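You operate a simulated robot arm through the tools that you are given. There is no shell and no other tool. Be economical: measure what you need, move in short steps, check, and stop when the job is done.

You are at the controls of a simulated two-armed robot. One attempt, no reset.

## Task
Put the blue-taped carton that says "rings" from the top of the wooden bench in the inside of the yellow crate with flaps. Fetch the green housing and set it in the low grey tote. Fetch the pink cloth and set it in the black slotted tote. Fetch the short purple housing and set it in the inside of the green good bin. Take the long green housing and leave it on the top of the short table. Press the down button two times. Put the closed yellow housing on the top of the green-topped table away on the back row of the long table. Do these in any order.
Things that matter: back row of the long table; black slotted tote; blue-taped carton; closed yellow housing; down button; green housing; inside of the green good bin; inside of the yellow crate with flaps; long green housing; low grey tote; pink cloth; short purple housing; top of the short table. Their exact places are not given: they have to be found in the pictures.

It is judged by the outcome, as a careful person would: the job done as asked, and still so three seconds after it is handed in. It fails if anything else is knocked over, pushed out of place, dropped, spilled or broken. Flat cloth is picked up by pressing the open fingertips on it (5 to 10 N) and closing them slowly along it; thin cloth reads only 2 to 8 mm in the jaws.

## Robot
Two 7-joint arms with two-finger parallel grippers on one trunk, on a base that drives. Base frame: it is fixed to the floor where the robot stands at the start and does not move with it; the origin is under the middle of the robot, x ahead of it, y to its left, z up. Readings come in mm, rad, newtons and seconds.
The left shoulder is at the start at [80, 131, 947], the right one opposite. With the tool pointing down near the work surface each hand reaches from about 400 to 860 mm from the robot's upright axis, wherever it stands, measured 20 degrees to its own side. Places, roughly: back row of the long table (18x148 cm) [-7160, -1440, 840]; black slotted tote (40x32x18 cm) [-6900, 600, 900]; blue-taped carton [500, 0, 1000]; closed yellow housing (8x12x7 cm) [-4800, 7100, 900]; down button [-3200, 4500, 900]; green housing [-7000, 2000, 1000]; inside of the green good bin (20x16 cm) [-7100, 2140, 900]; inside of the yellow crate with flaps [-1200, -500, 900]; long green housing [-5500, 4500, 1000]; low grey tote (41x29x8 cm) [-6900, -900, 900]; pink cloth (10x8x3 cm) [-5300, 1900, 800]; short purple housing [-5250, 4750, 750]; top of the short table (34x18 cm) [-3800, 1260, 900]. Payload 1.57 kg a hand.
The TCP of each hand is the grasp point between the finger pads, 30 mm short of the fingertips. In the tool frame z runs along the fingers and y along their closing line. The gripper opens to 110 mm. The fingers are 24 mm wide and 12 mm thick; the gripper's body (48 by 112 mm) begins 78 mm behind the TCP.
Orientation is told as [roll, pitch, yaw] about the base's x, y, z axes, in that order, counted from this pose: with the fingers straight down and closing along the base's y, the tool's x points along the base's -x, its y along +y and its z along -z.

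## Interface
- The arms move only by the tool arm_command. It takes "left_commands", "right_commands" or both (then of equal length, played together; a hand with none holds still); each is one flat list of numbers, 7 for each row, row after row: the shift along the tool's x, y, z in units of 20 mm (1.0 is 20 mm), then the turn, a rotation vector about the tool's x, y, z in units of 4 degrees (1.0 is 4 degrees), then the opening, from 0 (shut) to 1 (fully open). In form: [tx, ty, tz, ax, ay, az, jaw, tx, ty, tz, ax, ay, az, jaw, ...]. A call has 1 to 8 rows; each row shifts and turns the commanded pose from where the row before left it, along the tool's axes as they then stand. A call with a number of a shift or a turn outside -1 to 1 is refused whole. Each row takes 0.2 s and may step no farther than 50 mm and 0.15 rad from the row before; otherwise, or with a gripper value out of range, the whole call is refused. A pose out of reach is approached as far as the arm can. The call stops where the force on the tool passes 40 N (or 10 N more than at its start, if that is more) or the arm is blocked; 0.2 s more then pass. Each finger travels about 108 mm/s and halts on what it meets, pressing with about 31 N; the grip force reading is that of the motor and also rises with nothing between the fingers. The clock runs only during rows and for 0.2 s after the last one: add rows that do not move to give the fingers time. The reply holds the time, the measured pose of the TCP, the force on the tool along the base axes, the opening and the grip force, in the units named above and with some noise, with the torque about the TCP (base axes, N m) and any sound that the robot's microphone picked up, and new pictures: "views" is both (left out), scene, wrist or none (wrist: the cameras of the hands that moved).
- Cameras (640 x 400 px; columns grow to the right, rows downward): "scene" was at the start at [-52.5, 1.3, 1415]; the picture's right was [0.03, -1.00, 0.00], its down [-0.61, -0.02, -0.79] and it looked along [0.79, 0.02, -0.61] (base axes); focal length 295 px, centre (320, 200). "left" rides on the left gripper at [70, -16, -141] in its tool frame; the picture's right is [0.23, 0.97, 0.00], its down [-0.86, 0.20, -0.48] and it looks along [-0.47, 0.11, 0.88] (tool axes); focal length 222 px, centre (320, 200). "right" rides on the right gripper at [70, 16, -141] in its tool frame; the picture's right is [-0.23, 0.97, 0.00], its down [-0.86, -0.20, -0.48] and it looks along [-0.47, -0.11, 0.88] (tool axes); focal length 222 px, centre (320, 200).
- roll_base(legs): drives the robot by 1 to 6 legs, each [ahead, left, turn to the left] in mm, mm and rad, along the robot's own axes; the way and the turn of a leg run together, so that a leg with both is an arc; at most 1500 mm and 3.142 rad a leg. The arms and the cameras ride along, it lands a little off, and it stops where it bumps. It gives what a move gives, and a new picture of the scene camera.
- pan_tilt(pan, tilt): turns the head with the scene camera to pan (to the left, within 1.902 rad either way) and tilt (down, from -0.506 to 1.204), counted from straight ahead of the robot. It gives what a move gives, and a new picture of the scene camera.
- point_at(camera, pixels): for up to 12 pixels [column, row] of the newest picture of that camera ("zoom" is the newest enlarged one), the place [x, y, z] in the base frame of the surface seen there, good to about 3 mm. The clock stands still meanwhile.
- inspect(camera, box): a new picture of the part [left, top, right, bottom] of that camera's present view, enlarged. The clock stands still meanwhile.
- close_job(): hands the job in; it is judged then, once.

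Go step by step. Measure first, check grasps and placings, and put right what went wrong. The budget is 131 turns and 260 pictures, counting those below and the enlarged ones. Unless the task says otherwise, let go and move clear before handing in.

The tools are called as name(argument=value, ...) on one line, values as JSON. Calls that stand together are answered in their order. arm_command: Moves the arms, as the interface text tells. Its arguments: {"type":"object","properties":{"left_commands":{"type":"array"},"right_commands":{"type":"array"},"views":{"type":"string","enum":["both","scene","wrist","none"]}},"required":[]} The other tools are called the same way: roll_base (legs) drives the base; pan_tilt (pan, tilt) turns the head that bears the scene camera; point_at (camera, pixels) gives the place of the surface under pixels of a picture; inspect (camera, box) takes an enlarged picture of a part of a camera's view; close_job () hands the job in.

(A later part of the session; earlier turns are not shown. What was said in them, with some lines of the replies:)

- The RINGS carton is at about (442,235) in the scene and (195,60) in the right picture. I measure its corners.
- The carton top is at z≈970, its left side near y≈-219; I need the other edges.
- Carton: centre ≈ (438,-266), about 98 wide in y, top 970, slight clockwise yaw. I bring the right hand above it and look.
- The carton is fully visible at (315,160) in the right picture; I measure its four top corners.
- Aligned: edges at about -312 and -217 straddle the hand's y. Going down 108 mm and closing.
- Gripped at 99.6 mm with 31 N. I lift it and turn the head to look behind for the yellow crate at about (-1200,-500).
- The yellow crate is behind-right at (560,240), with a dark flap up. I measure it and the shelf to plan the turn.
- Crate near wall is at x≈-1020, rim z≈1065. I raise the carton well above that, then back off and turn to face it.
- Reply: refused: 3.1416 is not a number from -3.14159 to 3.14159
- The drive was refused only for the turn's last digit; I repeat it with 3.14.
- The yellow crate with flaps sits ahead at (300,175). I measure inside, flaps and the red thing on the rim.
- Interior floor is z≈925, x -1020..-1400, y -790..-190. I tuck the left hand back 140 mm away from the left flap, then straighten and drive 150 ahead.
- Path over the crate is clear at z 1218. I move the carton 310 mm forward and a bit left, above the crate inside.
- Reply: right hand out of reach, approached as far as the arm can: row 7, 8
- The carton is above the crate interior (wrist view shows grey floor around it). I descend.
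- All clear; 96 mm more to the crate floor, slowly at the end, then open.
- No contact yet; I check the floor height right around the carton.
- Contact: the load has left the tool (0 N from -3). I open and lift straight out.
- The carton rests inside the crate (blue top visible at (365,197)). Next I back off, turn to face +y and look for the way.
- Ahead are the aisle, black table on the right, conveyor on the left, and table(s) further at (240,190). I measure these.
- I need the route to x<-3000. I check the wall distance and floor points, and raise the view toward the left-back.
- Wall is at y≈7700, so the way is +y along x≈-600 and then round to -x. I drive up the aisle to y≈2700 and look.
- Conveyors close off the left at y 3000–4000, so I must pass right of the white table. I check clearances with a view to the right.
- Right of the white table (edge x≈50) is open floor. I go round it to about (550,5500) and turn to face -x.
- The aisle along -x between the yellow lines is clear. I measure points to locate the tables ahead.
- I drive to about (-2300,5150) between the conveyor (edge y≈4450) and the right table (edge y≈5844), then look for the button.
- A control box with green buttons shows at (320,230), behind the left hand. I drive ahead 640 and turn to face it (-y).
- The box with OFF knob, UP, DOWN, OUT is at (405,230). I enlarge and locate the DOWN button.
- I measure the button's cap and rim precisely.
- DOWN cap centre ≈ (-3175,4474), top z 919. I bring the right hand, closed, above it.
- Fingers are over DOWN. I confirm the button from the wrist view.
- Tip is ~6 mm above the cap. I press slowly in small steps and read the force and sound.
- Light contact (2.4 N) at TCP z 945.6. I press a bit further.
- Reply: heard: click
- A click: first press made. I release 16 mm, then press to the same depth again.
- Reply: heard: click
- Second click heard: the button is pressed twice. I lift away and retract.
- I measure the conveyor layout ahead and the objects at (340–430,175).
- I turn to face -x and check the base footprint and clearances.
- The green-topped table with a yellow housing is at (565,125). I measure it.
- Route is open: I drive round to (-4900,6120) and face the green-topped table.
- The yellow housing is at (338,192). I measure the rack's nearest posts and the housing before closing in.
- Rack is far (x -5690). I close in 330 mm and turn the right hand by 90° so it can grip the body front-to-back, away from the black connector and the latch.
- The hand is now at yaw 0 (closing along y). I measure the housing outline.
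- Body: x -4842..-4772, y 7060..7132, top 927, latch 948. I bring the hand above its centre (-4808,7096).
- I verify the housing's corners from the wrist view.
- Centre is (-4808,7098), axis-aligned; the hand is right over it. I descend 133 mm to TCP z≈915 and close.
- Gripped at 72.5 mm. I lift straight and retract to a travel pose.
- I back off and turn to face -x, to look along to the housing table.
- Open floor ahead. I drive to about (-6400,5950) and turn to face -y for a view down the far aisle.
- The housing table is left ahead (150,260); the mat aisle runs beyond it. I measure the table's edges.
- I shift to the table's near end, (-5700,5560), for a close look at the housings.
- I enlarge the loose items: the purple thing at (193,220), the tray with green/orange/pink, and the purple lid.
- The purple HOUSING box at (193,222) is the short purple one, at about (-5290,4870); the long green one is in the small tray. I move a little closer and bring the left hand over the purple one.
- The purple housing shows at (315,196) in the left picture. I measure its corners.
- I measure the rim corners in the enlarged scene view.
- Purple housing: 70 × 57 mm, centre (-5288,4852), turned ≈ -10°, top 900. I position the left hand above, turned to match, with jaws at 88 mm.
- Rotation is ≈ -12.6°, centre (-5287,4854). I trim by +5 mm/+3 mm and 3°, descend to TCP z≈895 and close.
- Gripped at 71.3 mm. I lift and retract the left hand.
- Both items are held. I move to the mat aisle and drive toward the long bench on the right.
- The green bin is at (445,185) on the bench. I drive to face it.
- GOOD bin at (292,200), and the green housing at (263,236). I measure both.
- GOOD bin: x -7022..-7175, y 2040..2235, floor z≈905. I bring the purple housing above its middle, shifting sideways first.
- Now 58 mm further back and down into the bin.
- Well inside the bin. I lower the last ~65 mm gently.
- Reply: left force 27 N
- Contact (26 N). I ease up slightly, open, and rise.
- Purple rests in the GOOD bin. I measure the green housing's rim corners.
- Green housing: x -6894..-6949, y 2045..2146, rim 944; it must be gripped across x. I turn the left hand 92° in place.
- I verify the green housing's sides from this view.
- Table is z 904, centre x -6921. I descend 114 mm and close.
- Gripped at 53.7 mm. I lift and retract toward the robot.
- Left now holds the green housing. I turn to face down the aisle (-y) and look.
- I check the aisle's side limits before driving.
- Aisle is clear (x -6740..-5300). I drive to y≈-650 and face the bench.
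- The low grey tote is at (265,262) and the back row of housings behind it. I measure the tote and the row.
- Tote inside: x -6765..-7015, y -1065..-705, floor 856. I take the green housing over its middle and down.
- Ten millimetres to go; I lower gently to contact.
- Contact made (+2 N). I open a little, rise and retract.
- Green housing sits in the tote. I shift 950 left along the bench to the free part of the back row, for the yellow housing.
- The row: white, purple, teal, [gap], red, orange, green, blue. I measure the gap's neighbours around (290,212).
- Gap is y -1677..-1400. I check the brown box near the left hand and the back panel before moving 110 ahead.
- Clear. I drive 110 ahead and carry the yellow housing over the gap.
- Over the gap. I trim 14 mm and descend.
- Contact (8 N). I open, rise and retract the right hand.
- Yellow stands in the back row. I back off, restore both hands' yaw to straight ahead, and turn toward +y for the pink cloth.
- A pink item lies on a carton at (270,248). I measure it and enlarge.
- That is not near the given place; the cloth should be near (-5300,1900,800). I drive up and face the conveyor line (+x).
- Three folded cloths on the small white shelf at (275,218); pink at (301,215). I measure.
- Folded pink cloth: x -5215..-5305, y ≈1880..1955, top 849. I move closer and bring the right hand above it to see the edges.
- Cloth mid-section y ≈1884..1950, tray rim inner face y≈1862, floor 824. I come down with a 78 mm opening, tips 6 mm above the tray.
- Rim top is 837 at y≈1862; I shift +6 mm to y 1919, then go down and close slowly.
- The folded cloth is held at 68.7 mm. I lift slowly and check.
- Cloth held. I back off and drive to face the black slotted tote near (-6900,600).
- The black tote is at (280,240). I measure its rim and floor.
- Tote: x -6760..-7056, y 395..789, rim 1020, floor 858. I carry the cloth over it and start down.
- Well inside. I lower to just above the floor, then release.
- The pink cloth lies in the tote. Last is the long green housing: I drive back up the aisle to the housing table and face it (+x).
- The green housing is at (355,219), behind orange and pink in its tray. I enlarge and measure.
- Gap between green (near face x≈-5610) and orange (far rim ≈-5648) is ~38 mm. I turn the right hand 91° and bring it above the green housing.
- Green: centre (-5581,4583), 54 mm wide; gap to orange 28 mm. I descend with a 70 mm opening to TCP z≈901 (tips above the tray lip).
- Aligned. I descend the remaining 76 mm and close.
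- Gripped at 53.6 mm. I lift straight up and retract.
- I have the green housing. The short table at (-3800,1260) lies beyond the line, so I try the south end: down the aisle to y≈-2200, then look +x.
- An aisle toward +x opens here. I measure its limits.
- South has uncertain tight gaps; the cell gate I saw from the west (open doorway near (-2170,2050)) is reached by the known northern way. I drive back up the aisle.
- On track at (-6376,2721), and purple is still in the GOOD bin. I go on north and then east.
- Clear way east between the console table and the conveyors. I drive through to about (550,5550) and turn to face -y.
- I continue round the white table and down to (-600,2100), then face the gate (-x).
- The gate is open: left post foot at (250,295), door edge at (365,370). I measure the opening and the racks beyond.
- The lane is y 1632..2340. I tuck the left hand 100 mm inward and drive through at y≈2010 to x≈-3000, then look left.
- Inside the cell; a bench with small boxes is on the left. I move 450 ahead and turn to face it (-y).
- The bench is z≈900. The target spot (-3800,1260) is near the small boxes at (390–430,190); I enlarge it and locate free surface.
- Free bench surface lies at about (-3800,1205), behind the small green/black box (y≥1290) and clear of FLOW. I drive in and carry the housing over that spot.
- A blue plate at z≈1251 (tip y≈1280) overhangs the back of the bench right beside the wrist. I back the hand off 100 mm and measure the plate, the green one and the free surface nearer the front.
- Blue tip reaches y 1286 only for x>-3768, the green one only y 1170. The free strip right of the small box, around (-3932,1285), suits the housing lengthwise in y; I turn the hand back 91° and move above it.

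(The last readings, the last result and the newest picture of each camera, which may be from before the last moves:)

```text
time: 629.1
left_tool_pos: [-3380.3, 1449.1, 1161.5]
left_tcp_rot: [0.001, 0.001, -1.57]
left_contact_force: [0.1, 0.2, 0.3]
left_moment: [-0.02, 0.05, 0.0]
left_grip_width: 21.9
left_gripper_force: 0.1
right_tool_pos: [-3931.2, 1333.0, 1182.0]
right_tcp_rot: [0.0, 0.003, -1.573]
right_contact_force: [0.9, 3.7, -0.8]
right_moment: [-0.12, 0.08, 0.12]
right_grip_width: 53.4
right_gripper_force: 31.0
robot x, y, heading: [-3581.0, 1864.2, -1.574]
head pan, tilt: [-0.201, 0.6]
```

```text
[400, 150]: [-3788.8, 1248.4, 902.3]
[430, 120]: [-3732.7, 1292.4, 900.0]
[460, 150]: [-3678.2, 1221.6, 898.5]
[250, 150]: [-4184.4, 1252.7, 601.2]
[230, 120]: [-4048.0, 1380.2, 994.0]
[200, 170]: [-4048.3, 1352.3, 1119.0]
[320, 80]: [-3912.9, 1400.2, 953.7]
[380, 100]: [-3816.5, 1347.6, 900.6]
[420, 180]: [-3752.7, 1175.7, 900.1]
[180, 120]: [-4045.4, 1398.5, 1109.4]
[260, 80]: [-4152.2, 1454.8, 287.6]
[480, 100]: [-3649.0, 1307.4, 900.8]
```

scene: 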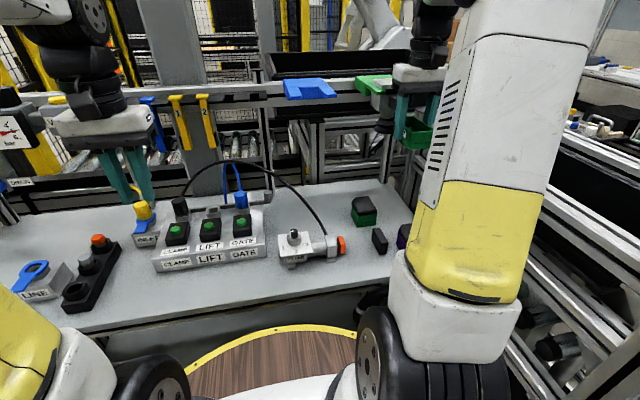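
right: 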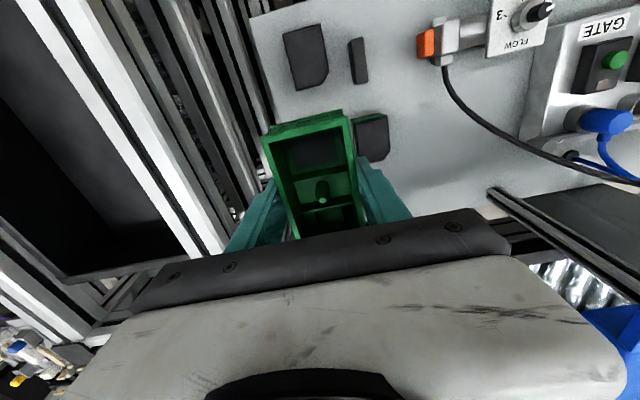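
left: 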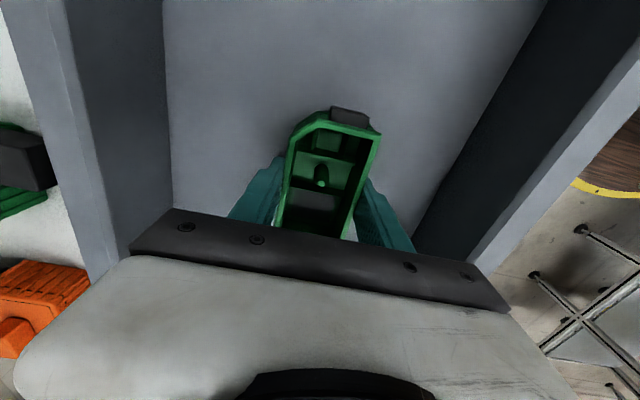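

A small side force (3.7 N) hints that the hand is near the green plate. I back off 40 mm and measure that plate and the purple box edges.

arm_command(right_commands=[1, 0, 0, 0, 0, 0, 0.4, 1, 0, 0, 0, 0, 0, 0.4], views="both")

point_at(camera="scene", pixels=[[362, 82], [372, 80], [385, 82], [375, 92], [388, 92], [360, 76], [392, 78], [335, 95], [290, 98]])

point_at(camera="right", pixels=[[290, 45], [325, 40], [300, 85], [326, 75], [352, 60], [365, 120], [385, 150], [358, 130], [360, 80], [280, 100], [265, 60]])

inspect(camera="scene", box=[330, 50, 450, 140])

```text
time: 629.7
left_tool_pos: [-3379.3, 1446.8, 1160.8]
left_tcp_rot: [0.001, -0.001, -1.567]
left_contact_force: [0.1, -0.2, -0.5]
left_moment: [0.01, 0.04, -0.03]
left_grip_width: 22.1
left_gripper_force: 0.0
right_tool_pos: [-3932.0, 1372.3, 1183.6]
right_tcp_rot: [0.001, 0.003, -1.573]
right_contact_force: [-0.5, -0.6, -1.4]
right_moment: [0.02, 0.01, 0.02]
right_grip_width: 53.8
right_gripper_force: 30.7
robot x, y, heading: [-3576.8, 1861.5, -1.58]
head pan, tilt: [-0.201, 0.6]
```

scene: 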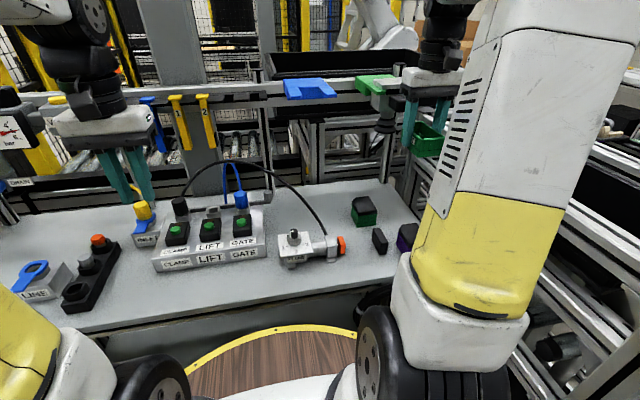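
right: 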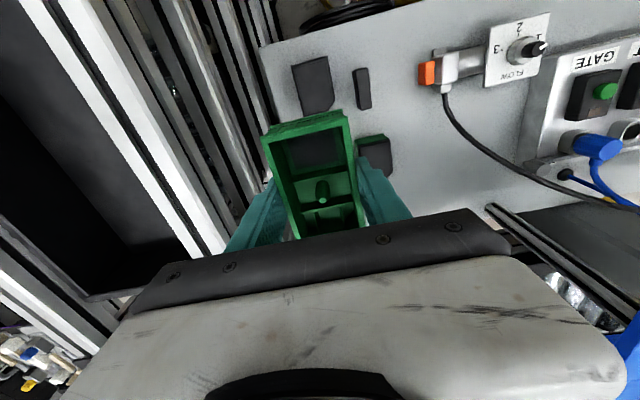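

```text
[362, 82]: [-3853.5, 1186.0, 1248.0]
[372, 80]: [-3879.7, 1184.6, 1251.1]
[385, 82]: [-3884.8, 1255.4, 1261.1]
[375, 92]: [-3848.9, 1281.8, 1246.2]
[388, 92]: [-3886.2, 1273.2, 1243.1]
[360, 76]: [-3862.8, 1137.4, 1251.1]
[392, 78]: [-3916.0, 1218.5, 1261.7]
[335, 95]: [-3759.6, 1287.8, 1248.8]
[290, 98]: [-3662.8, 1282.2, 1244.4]
```

```text
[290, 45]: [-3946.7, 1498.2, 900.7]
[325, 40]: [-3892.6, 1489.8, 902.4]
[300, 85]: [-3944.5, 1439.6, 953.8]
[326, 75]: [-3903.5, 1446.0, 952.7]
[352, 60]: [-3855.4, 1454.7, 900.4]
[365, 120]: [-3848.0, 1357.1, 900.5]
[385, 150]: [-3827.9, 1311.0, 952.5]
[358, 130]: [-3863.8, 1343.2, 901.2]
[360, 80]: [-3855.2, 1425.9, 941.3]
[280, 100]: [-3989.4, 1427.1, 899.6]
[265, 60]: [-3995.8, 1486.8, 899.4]
```

```text
4.44 times, centred on (390, 95) of scene
```

zoom: 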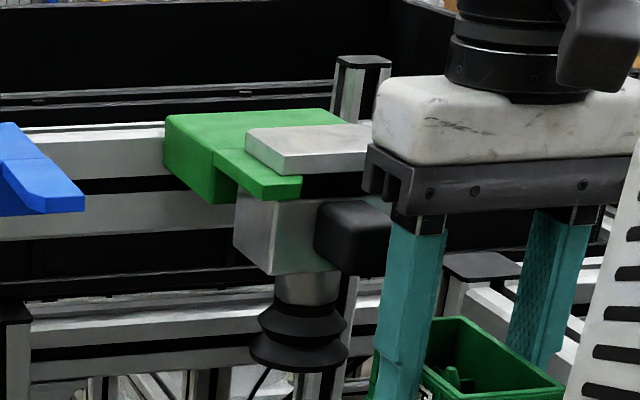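

A suction tool hangs in the green holder (x -3850..-3945, y up to ≈1295, z≥1130), so I keep the hand at y≥1340. I lower at y 1372 first, then ease to y≈1341, watching forces.

arm_command(right_commands=[0, 0, 0.95, 0, 0, 0, 0.4, 0, 0, 0.95, 0, 0, 0, 0.4, 0, 0, 0.95, 0, 0, 0, 0.4, 0, 0, 0.95, 0, 0, 0, 0.4, 0, 0, 0.95, 0, 0, 0, 0.4, 0, 0, 0.95, 0, 0, 0, 0.4, 0, 0, 0.95, 0, 0, 0, 0.4, 0, 0, 0.95, 0, 0, 0, 0.4], views="none")

arm_command(right_commands=[-0.5, 0, 0, 0, 0, 0, 0.4, -0.5, 0, 0, 0, 0, 0, 0.4, -0.5, 0, 0, 0, 0, 0, 0.4], views="both")

point_at(camera="right", pixels=[[285, 60], [300, 90], [330, 85], [380, 140], [370, 120], [390, 170], [280, 110], [260, 100], [250, 150], [395, 120], [300, 100], [360, 100]])

```text
time: 631.5
left_tool_pos: [-3378.8, 1449.0, 1162.8]
left_tcp_rot: [0.0, 0.001, -1.567]
left_contact_force: [-0.7, -0.5, 0.1]
left_moment: [-0.02, -0.02, -0.02]
left_grip_width: 21.8
left_gripper_force: 0.2
right_tool_pos: [-3932.0, 1370.1, 1034.1]
right_tcp_rot: [-0.001, 0.002, -1.572]
right_contact_force: [0.4, 0.4, -0.9]
right_moment: [0.0, 0.02, 0.02]
right_grip_width: 53.5
right_gripper_force: 31.0
robot x, y, heading: [-3582.1, 1865.4, -1.576]
head pan, tilt: [-0.201, 0.6]
```

```text
time: 632.3
left_tool_pos: [-3380.1, 1455.3, 1164.9]
left_tcp_rot: [-0.001, -0.006, -1.57]
left_contact_force: [0.1, -0.5, -0.1]
left_moment: [0.03, 0.0, -0.01]
left_grip_width: 21.8
left_gripper_force: 0.1
right_tool_pos: [-3935.4, 1355.7, 1032.8]
right_tcp_rot: [0.002, 0.009, -1.582]
right_contact_force: [0.3, 0.2, -2.0]
right_moment: [0.03, 0.01, -0.03]
right_grip_width: 53.5
right_gripper_force: 30.8
robot x, y, heading: [-3578.8, 1861.8, -1.575]
head pan, tilt: [-0.201, 0.6]
```

scene: 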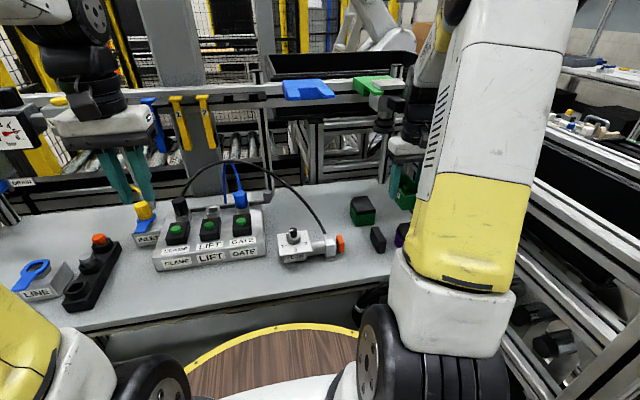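
right: 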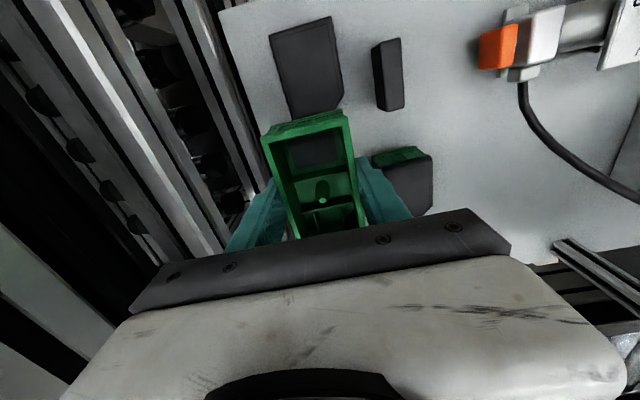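

```text
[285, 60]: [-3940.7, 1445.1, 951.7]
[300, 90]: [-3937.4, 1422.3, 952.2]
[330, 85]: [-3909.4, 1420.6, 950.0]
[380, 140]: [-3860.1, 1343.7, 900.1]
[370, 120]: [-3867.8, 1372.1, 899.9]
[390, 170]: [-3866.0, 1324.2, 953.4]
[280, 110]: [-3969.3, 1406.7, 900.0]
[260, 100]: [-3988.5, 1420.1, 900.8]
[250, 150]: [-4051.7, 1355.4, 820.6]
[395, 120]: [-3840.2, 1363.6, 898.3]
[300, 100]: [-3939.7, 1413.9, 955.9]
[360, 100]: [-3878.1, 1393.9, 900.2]
```

The arm is being blocked by the holder at the wrist (y stopped at 1356, base slightly pushed). I back off and lean the hand 9° toward the robot so the wrist clears the hanging tool.

arm_command(right_commands=[0.75, 0, 0, 0, 0, 0, 0.4, 0.75, 0, 0, 0, 0, 0, 0.4, 0, 0, 0, 0, -0.75, 0, 0.4, 0, 0, 0, 0, -0.75, 0, 0.4, 0, 0, 0, 0, -0.75, 0, 0.4], views="scene")

inspect(camera="scene", box=[330, 50, 450, 250])

```text
time: 633.5
left_tool_pos: [-3378.0, 1447.3, 1163.6]
left_tcp_rot: [0.001, 0.0, -1.567]
left_contact_force: [0.1, 0.4, -1.2]
left_moment: [0.01, -0.02, 0.02]
left_grip_width: 21.9
left_gripper_force: 0.1
right_tool_pos: [-3932.2, 1370.5, 1031.6]
right_tcp_rot: [0.001, -0.156, -1.574]
right_contact_force: [-0.5, 0.6, -1.6]
right_moment: [0.05, 0.01, 0.01]
right_grip_width: 53.5
right_gripper_force: 31.1
robot x, y, heading: [-3577.5, 1867.1, -1.574]
head pan, tilt: [-0.201, 0.6]
```

scene: 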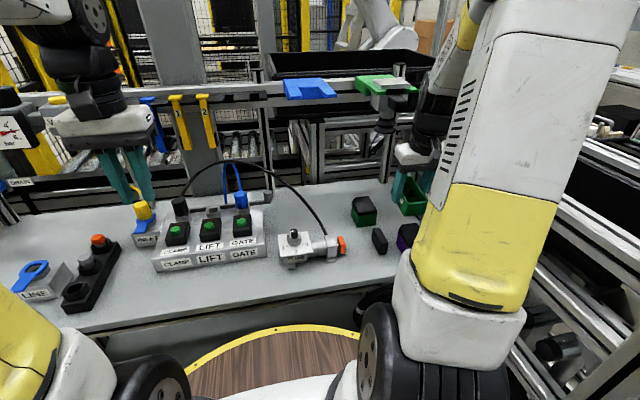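

```text
2.00 times, centred on (390, 150) of scene
```

zoom: 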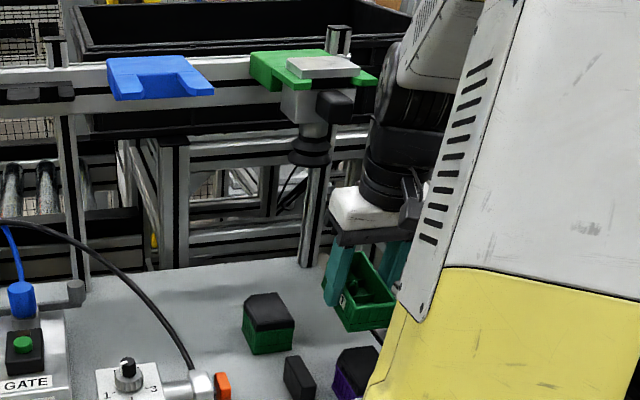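

The suction tool is still seated in its holder, and the lean gives clearance. I ease forward 38 mm at constant height and check the reading.

arm_command(right_commands=[-0.63, 0, 0.1, 0, 0, 0, 0.4, -0.63, 0, 0.1, 0, 0, 0, 0.4, -0.63, 0, 0.1, 0, 0, 0, 0.4], views="wrist")

point_at(camera="right", pixels=[[300, 100], [320, 90], [280, 110], [380, 140], [370, 170], [390, 170], [290, 60], [330, 100], [270, 130], [365, 110]])

```text
time: 634.3
left_tool_pos: [-3377.9, 1448.9, 1162.8]
left_tcp_rot: [0.001, 0.0, -1.569]
left_contact_force: [-0.2, 0.8, -0.2]
left_moment: [0.0, 0.0, -0.03]
left_grip_width: 22.0
left_gripper_force: 0.1
right_tool_pos: [-3932.0, 1331.9, 1031.7]
right_tcp_rot: [-0.001, -0.156, -1.573]
right_contact_force: [-0.9, -0.9, -1.6]
right_moment: [0.0, 0.02, -0.02]
right_grip_width: 53.6
right_gripper_force: 30.7
robot x, y, heading: [-3578.8, 1866.3, -1.573]
head pan, tilt: [-0.201, 0.6]
```

right: 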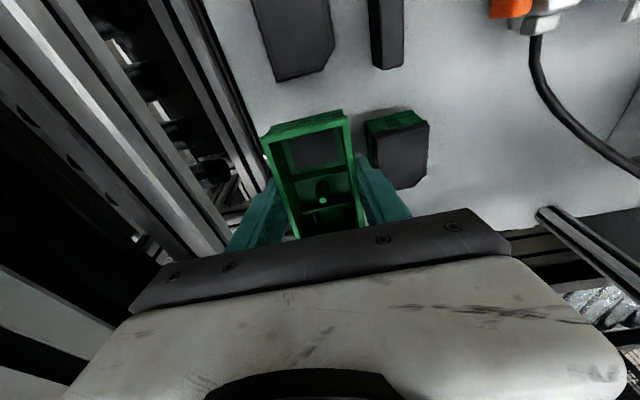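

```text
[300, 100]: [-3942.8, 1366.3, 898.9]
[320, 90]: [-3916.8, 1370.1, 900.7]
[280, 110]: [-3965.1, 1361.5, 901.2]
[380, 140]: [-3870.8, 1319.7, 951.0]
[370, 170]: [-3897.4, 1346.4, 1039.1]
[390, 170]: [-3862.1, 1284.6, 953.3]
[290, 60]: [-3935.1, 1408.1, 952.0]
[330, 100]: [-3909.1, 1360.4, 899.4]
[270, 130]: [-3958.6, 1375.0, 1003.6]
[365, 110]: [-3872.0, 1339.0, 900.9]
```

Free at y 1332; bench surface shows beneath. I lower 84 mm to near contact, then press gently so the housing settles flat.

arm_command(right_commands=[0.13, 0, 0.83, 0, 0, 0, 0.4, 0.13, 0, 0.83, 0, 0, 0, 0.4, 0.13, 0, 0.83, 0, 0, 0, 0.4, 0.13, 0, 0.83, 0, 0, 0, 0.4, 0.13, 0, 0.83, 0, 0, 0, 0.4], views="none")

arm_command(right_commands=[0.015, 0, 0.1, 0, 0, 0, 0.4, 0.015, 0, 0.1, 0, 0, 0, 0.4, 0.015, 0, 0.1, 0, 0, 0, 0.4], views="both")

inspect(camera="scene", box=[330, 50, 450, 250])

```text
time: 635.5
left_tool_pos: [-3378.1, 1449.0, 1160.9]
left_tcp_rot: [0.001, -0.001, -1.57]
left_contact_force: [-0.8, 0.6, 0.3]
left_moment: [0.01, -0.04, 0.0]
left_grip_width: 22.1
left_gripper_force: 0.1
right_tool_pos: [-3932.5, 1331.2, 946.6]
right_tcp_rot: [-0.001, -0.158, -1.572]
right_contact_force: [0.0, -0.1, -0.7]
right_moment: [0.02, -0.01, -0.02]
right_grip_width: 53.6
right_gripper_force: 31.4
robot x, y, heading: [-3580.8, 1863.2, -1.575]
head pan, tilt: [-0.201, 0.6]
```

```text
time: 636.3
left_tool_pos: [-3379.6, 1449.0, 1161.8]
left_tcp_rot: [0.0, 0.001, -1.569]
left_contact_force: [-0.3, -0.2, 0.1]
left_moment: [0.01, 0.02, 0.01]
left_grip_width: 22.0
left_gripper_force: 0.0
right_tool_pos: [-3932.7, 1330.4, 941.6]
right_tcp_rot: [0.0, -0.158, -1.573]
right_contact_force: [-0.1, 1.1, 16.2]
right_moment: [0.73, -0.03, 0.02]
right_grip_width: 53.7
right_gripper_force: 30.7
robot x, y, heading: [-3578.8, 1865.7, -1.574]
head pan, tilt: [-0.201, 0.6]
```

scene: 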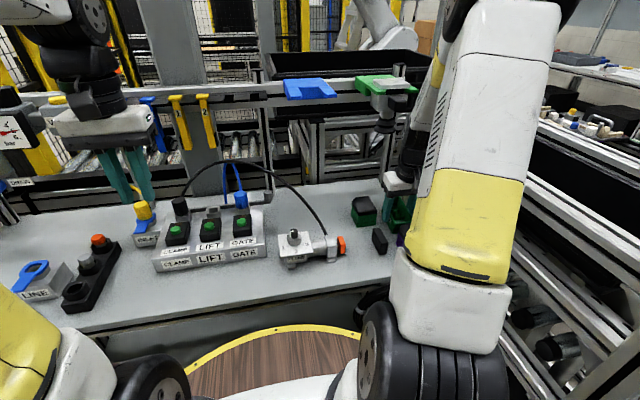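
right: 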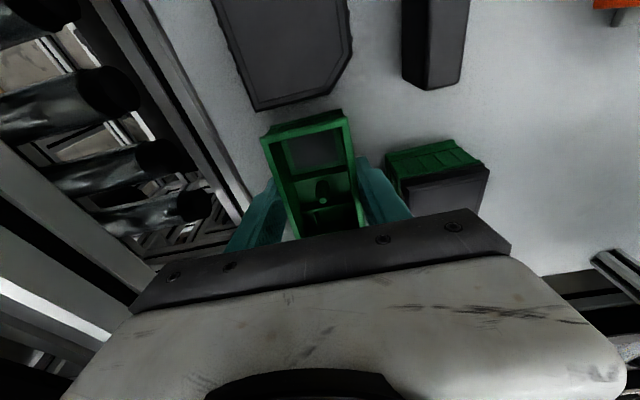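

```text
2.00 times, centred on (390, 150) of scene
```

zoom: 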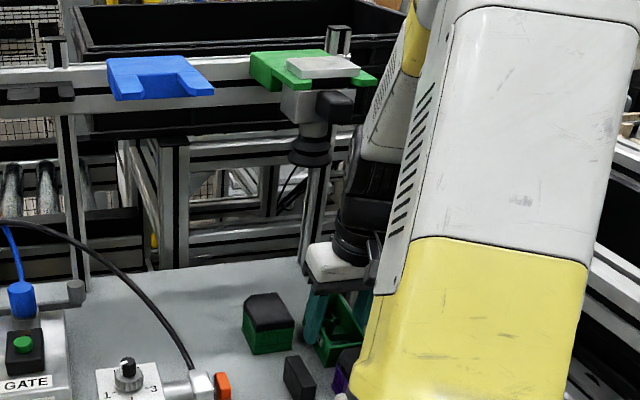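

The near edge touches (16 N). I press a few more millimetres so the housing pivots flat in the pads.

arm_command(right_commands=[0.015, 0, 0.1, 0, 0, 0, 0.4, 0.015, 0, 0.1, 0, 0, 0, 0.4, 0.015, 0, 0.1, 0, 0, 0, 0.4], views="wrist")

```text
time: 637.1
left_tool_pos: [-3378.2, 1448.2, 1163.3]
left_tcp_rot: [-0.002, 0.0, -1.567]
left_contact_force: [0.5, -0.4, 0.0]
left_moment: [-0.04, 0.01, 0.0]
left_grip_width: 21.9
left_gripper_force: 0.1
right_tool_pos: [-3932.4, 1331.9, 934.7]
right_tcp_rot: [0.001, -0.155, -1.572]
right_contact_force: [0.7, 0.3, 14.4]
right_moment: [0.75, 0.0, 0.03]
right_grip_width: 53.5
right_gripper_force: 31.2
robot x, y, heading: [-3575.2, 1862.5, -1.575]
head pan, tilt: [-0.201, 0.6]
```

right: 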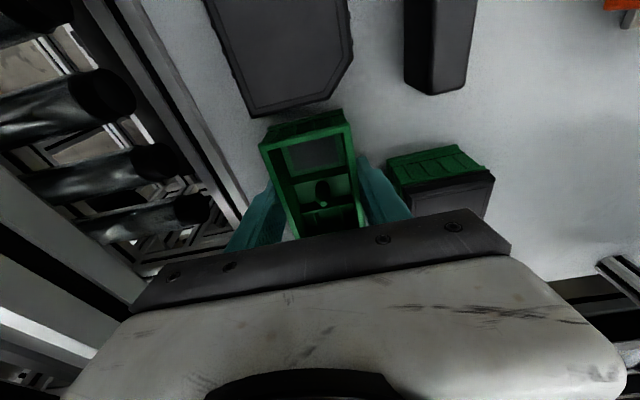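

It pivots down with steady 14 N and is nearly flat. One last small press, then open, rise vertically and look.

arm_command(right_commands=[0.01, 0, 0.06, 0, 0, 0, 0.4, 0, 0, 0, 0, 0, 0, 0.4, 0, 0, 0, 0, 0, 0, 0.62, 0, 0, 0, 0, 0, 0, 0.62], views="none")

arm_command(right_commands=[-0.08, 0, -0.49, 0, 0, 0, 0.62, -0.13, 0, -0.83, 0, 0, 0, 0.62, -0.13, 0, -0.83, 0, 0, 0, 0.62, -0.13, 0, -0.83, 0, 0, 0, 0.62, -0.13, 0, -0.83, 0, 0, 0, 0.62, -0.13, 0, -0.83, 0, 0, 0, 0.62], views="wrist")

point_at(camera="right", pixels=[[290, 110], [330, 105], [300, 150], [345, 140], [310, 180], [350, 175], [280, 120], [370, 120]])

```text
time: 638.1
left_tool_pos: [-3378.8, 1449.0, 1163.3]
left_tcp_rot: [0.0, 0.001, -1.568]
left_contact_force: [-0.5, 0.0, -0.5]
left_moment: [-0.04, -0.01, 0.02]
left_grip_width: 21.8
left_gripper_force: 0.0
right_tool_pos: [-3933.0, 1330.7, 934.0]
right_tcp_rot: [-0.002, -0.155, -1.574]
right_contact_force: [-0.1, -0.1, 0.1]
right_moment: [0.03, 0.03, 0.01]
right_grip_width: 68.3
right_gripper_force: 0.0
robot x, y, heading: [-3575.3, 1863.6, -1.574]
head pan, tilt: [-0.201, 0.6]
```

```text
time: 639.5
left_tool_pos: [-3378.9, 1449.4, 1161.3]
left_tcp_rot: [-0.002, 0.0, -1.567]
left_contact_force: [-0.1, 0.6, 0.6]
left_moment: [0.01, -0.04, 0.0]
left_grip_width: 21.9
left_gripper_force: 0.0
right_tool_pos: [-3931.4, 1332.1, 1028.8]
right_tcp_rot: [0.002, -0.154, -1.573]
right_contact_force: [-0.1, -0.5, 0.1]
right_moment: [0.01, 0.02, -0.04]
right_grip_width: 68.0
right_gripper_force: 0.0
robot x, y, heading: [-3577.7, 1861.2, -1.572]
head pan, tilt: [-0.201, 0.6]
```

right: 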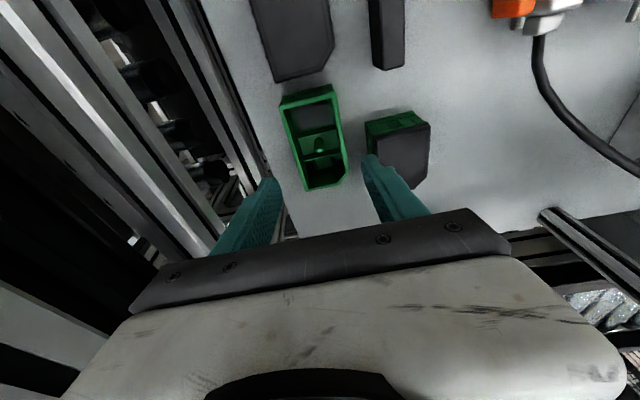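

```text
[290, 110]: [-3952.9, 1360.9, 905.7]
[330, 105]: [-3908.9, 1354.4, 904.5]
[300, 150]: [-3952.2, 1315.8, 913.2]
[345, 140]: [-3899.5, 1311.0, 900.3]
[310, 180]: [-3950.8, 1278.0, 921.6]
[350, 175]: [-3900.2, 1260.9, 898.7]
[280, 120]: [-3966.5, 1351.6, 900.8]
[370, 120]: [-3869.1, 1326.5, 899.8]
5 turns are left
```

The housing stands flat on the bench, clear of its neighbours. I draw the hand back and up, and take a last look.

arm_command(right_commands=[0.95, 0, -0.15, 0, 0, 0, 0.62, 0.95, 0, -0.15, 0, 0, 0, 0.62, 0.95, 0, -0.15, 0, 0, 0, 0.62, 0.95, 0, -0.15, 0, 0, 0, 0.62, 0, 0, -1, 0, 0, 0, 0.62, 0, 0, -1, 0, 0, 0, 0.62, 0, 0, -1, 0, 0, 0, 0.62, 0, 0, -1, 0, 0, 0, 0.62], views="both")

inspect(camera="scene", box=[280, 50, 460, 280])

```text
time: 641.3
left_tool_pos: [-3379.3, 1449.2, 1161.4]
left_tcp_rot: [0.001, 0.0, -1.569]
left_contact_force: [-0.3, -0.1, 0.6]
left_moment: [-0.02, 0.03, 0.0]
left_grip_width: 21.8
left_gripper_force: 0.0
right_tool_pos: [-3933.4, 1422.0, 1106.9]
right_tcp_rot: [0.0, -0.157, -1.573]
right_contact_force: [-0.4, 0.5, 0.2]
right_moment: [0.0, -0.01, 0.02]
right_grip_width: 68.2
right_gripper_force: 0.0
robot x, y, heading: [-3580.3, 1861.4, -1.571]
head pan, tilt: [-0.201, 0.6]
```

scene: 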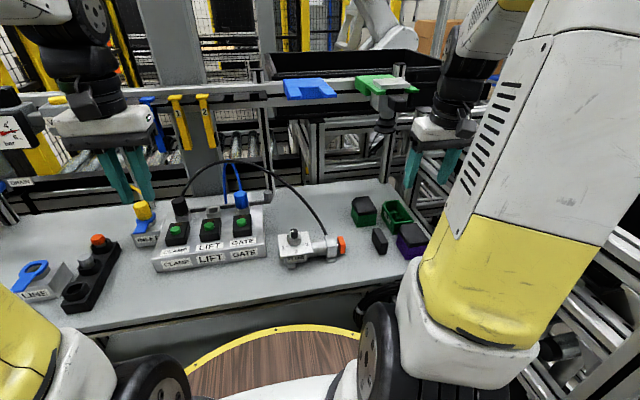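
right: 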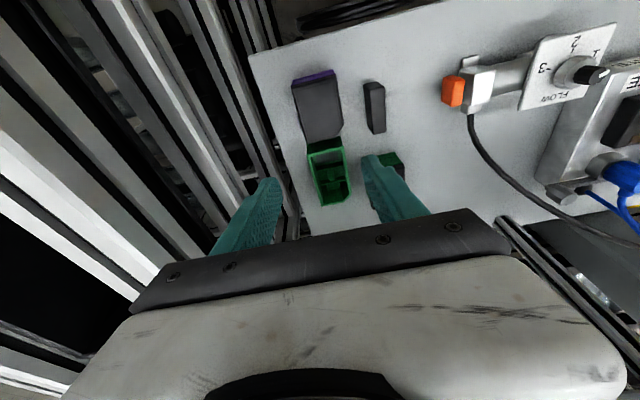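

```text
1.74 times, centred on (370, 165) of scene
4 turns are left
```

zoom: 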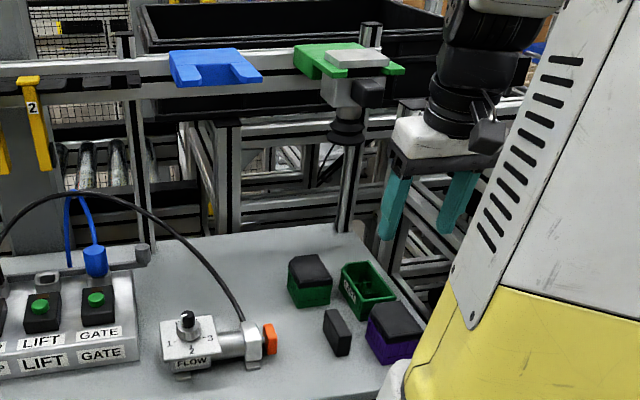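

The long green housing is standing on the table between the small boxes, the suction tool is still in its holder, and both hands are clear. I'm handing the job in.

close_job()

```text
The job is handed in.
```

I finished all seven tasks and handed the job in; two things about the long green housing could affect the result.

- **Placement spot:** I put it flat on the bench at about (-3930, 1325), between the small boxes. A hanging suction tool and a blue holder blocked the way to your listed spot near (-3800, 1260), so it sits towards the right-hand edge. I took this bench to be the short table because it was at the listed position and height.
- **Contact with the holder:** While placing it, the right arm was blocked and pushed briefly against the tool holder. The last pictures show the tool still seated in its holder and nothing else moved.

The other six:
- **"Rings" carton:** it is inside the yellow crate with flaps.
- **Green housing:** it is in the low grey tote.
- **Pink cloth:** it is lying folded in the black slotted tote.
- **Short purple housing:** it is in the green good bin.
- **Down button:** I pressed it twice and heard a click each time.
- **Closed yellow housing:** it is on the back row of the long table, between the teal and red ones.
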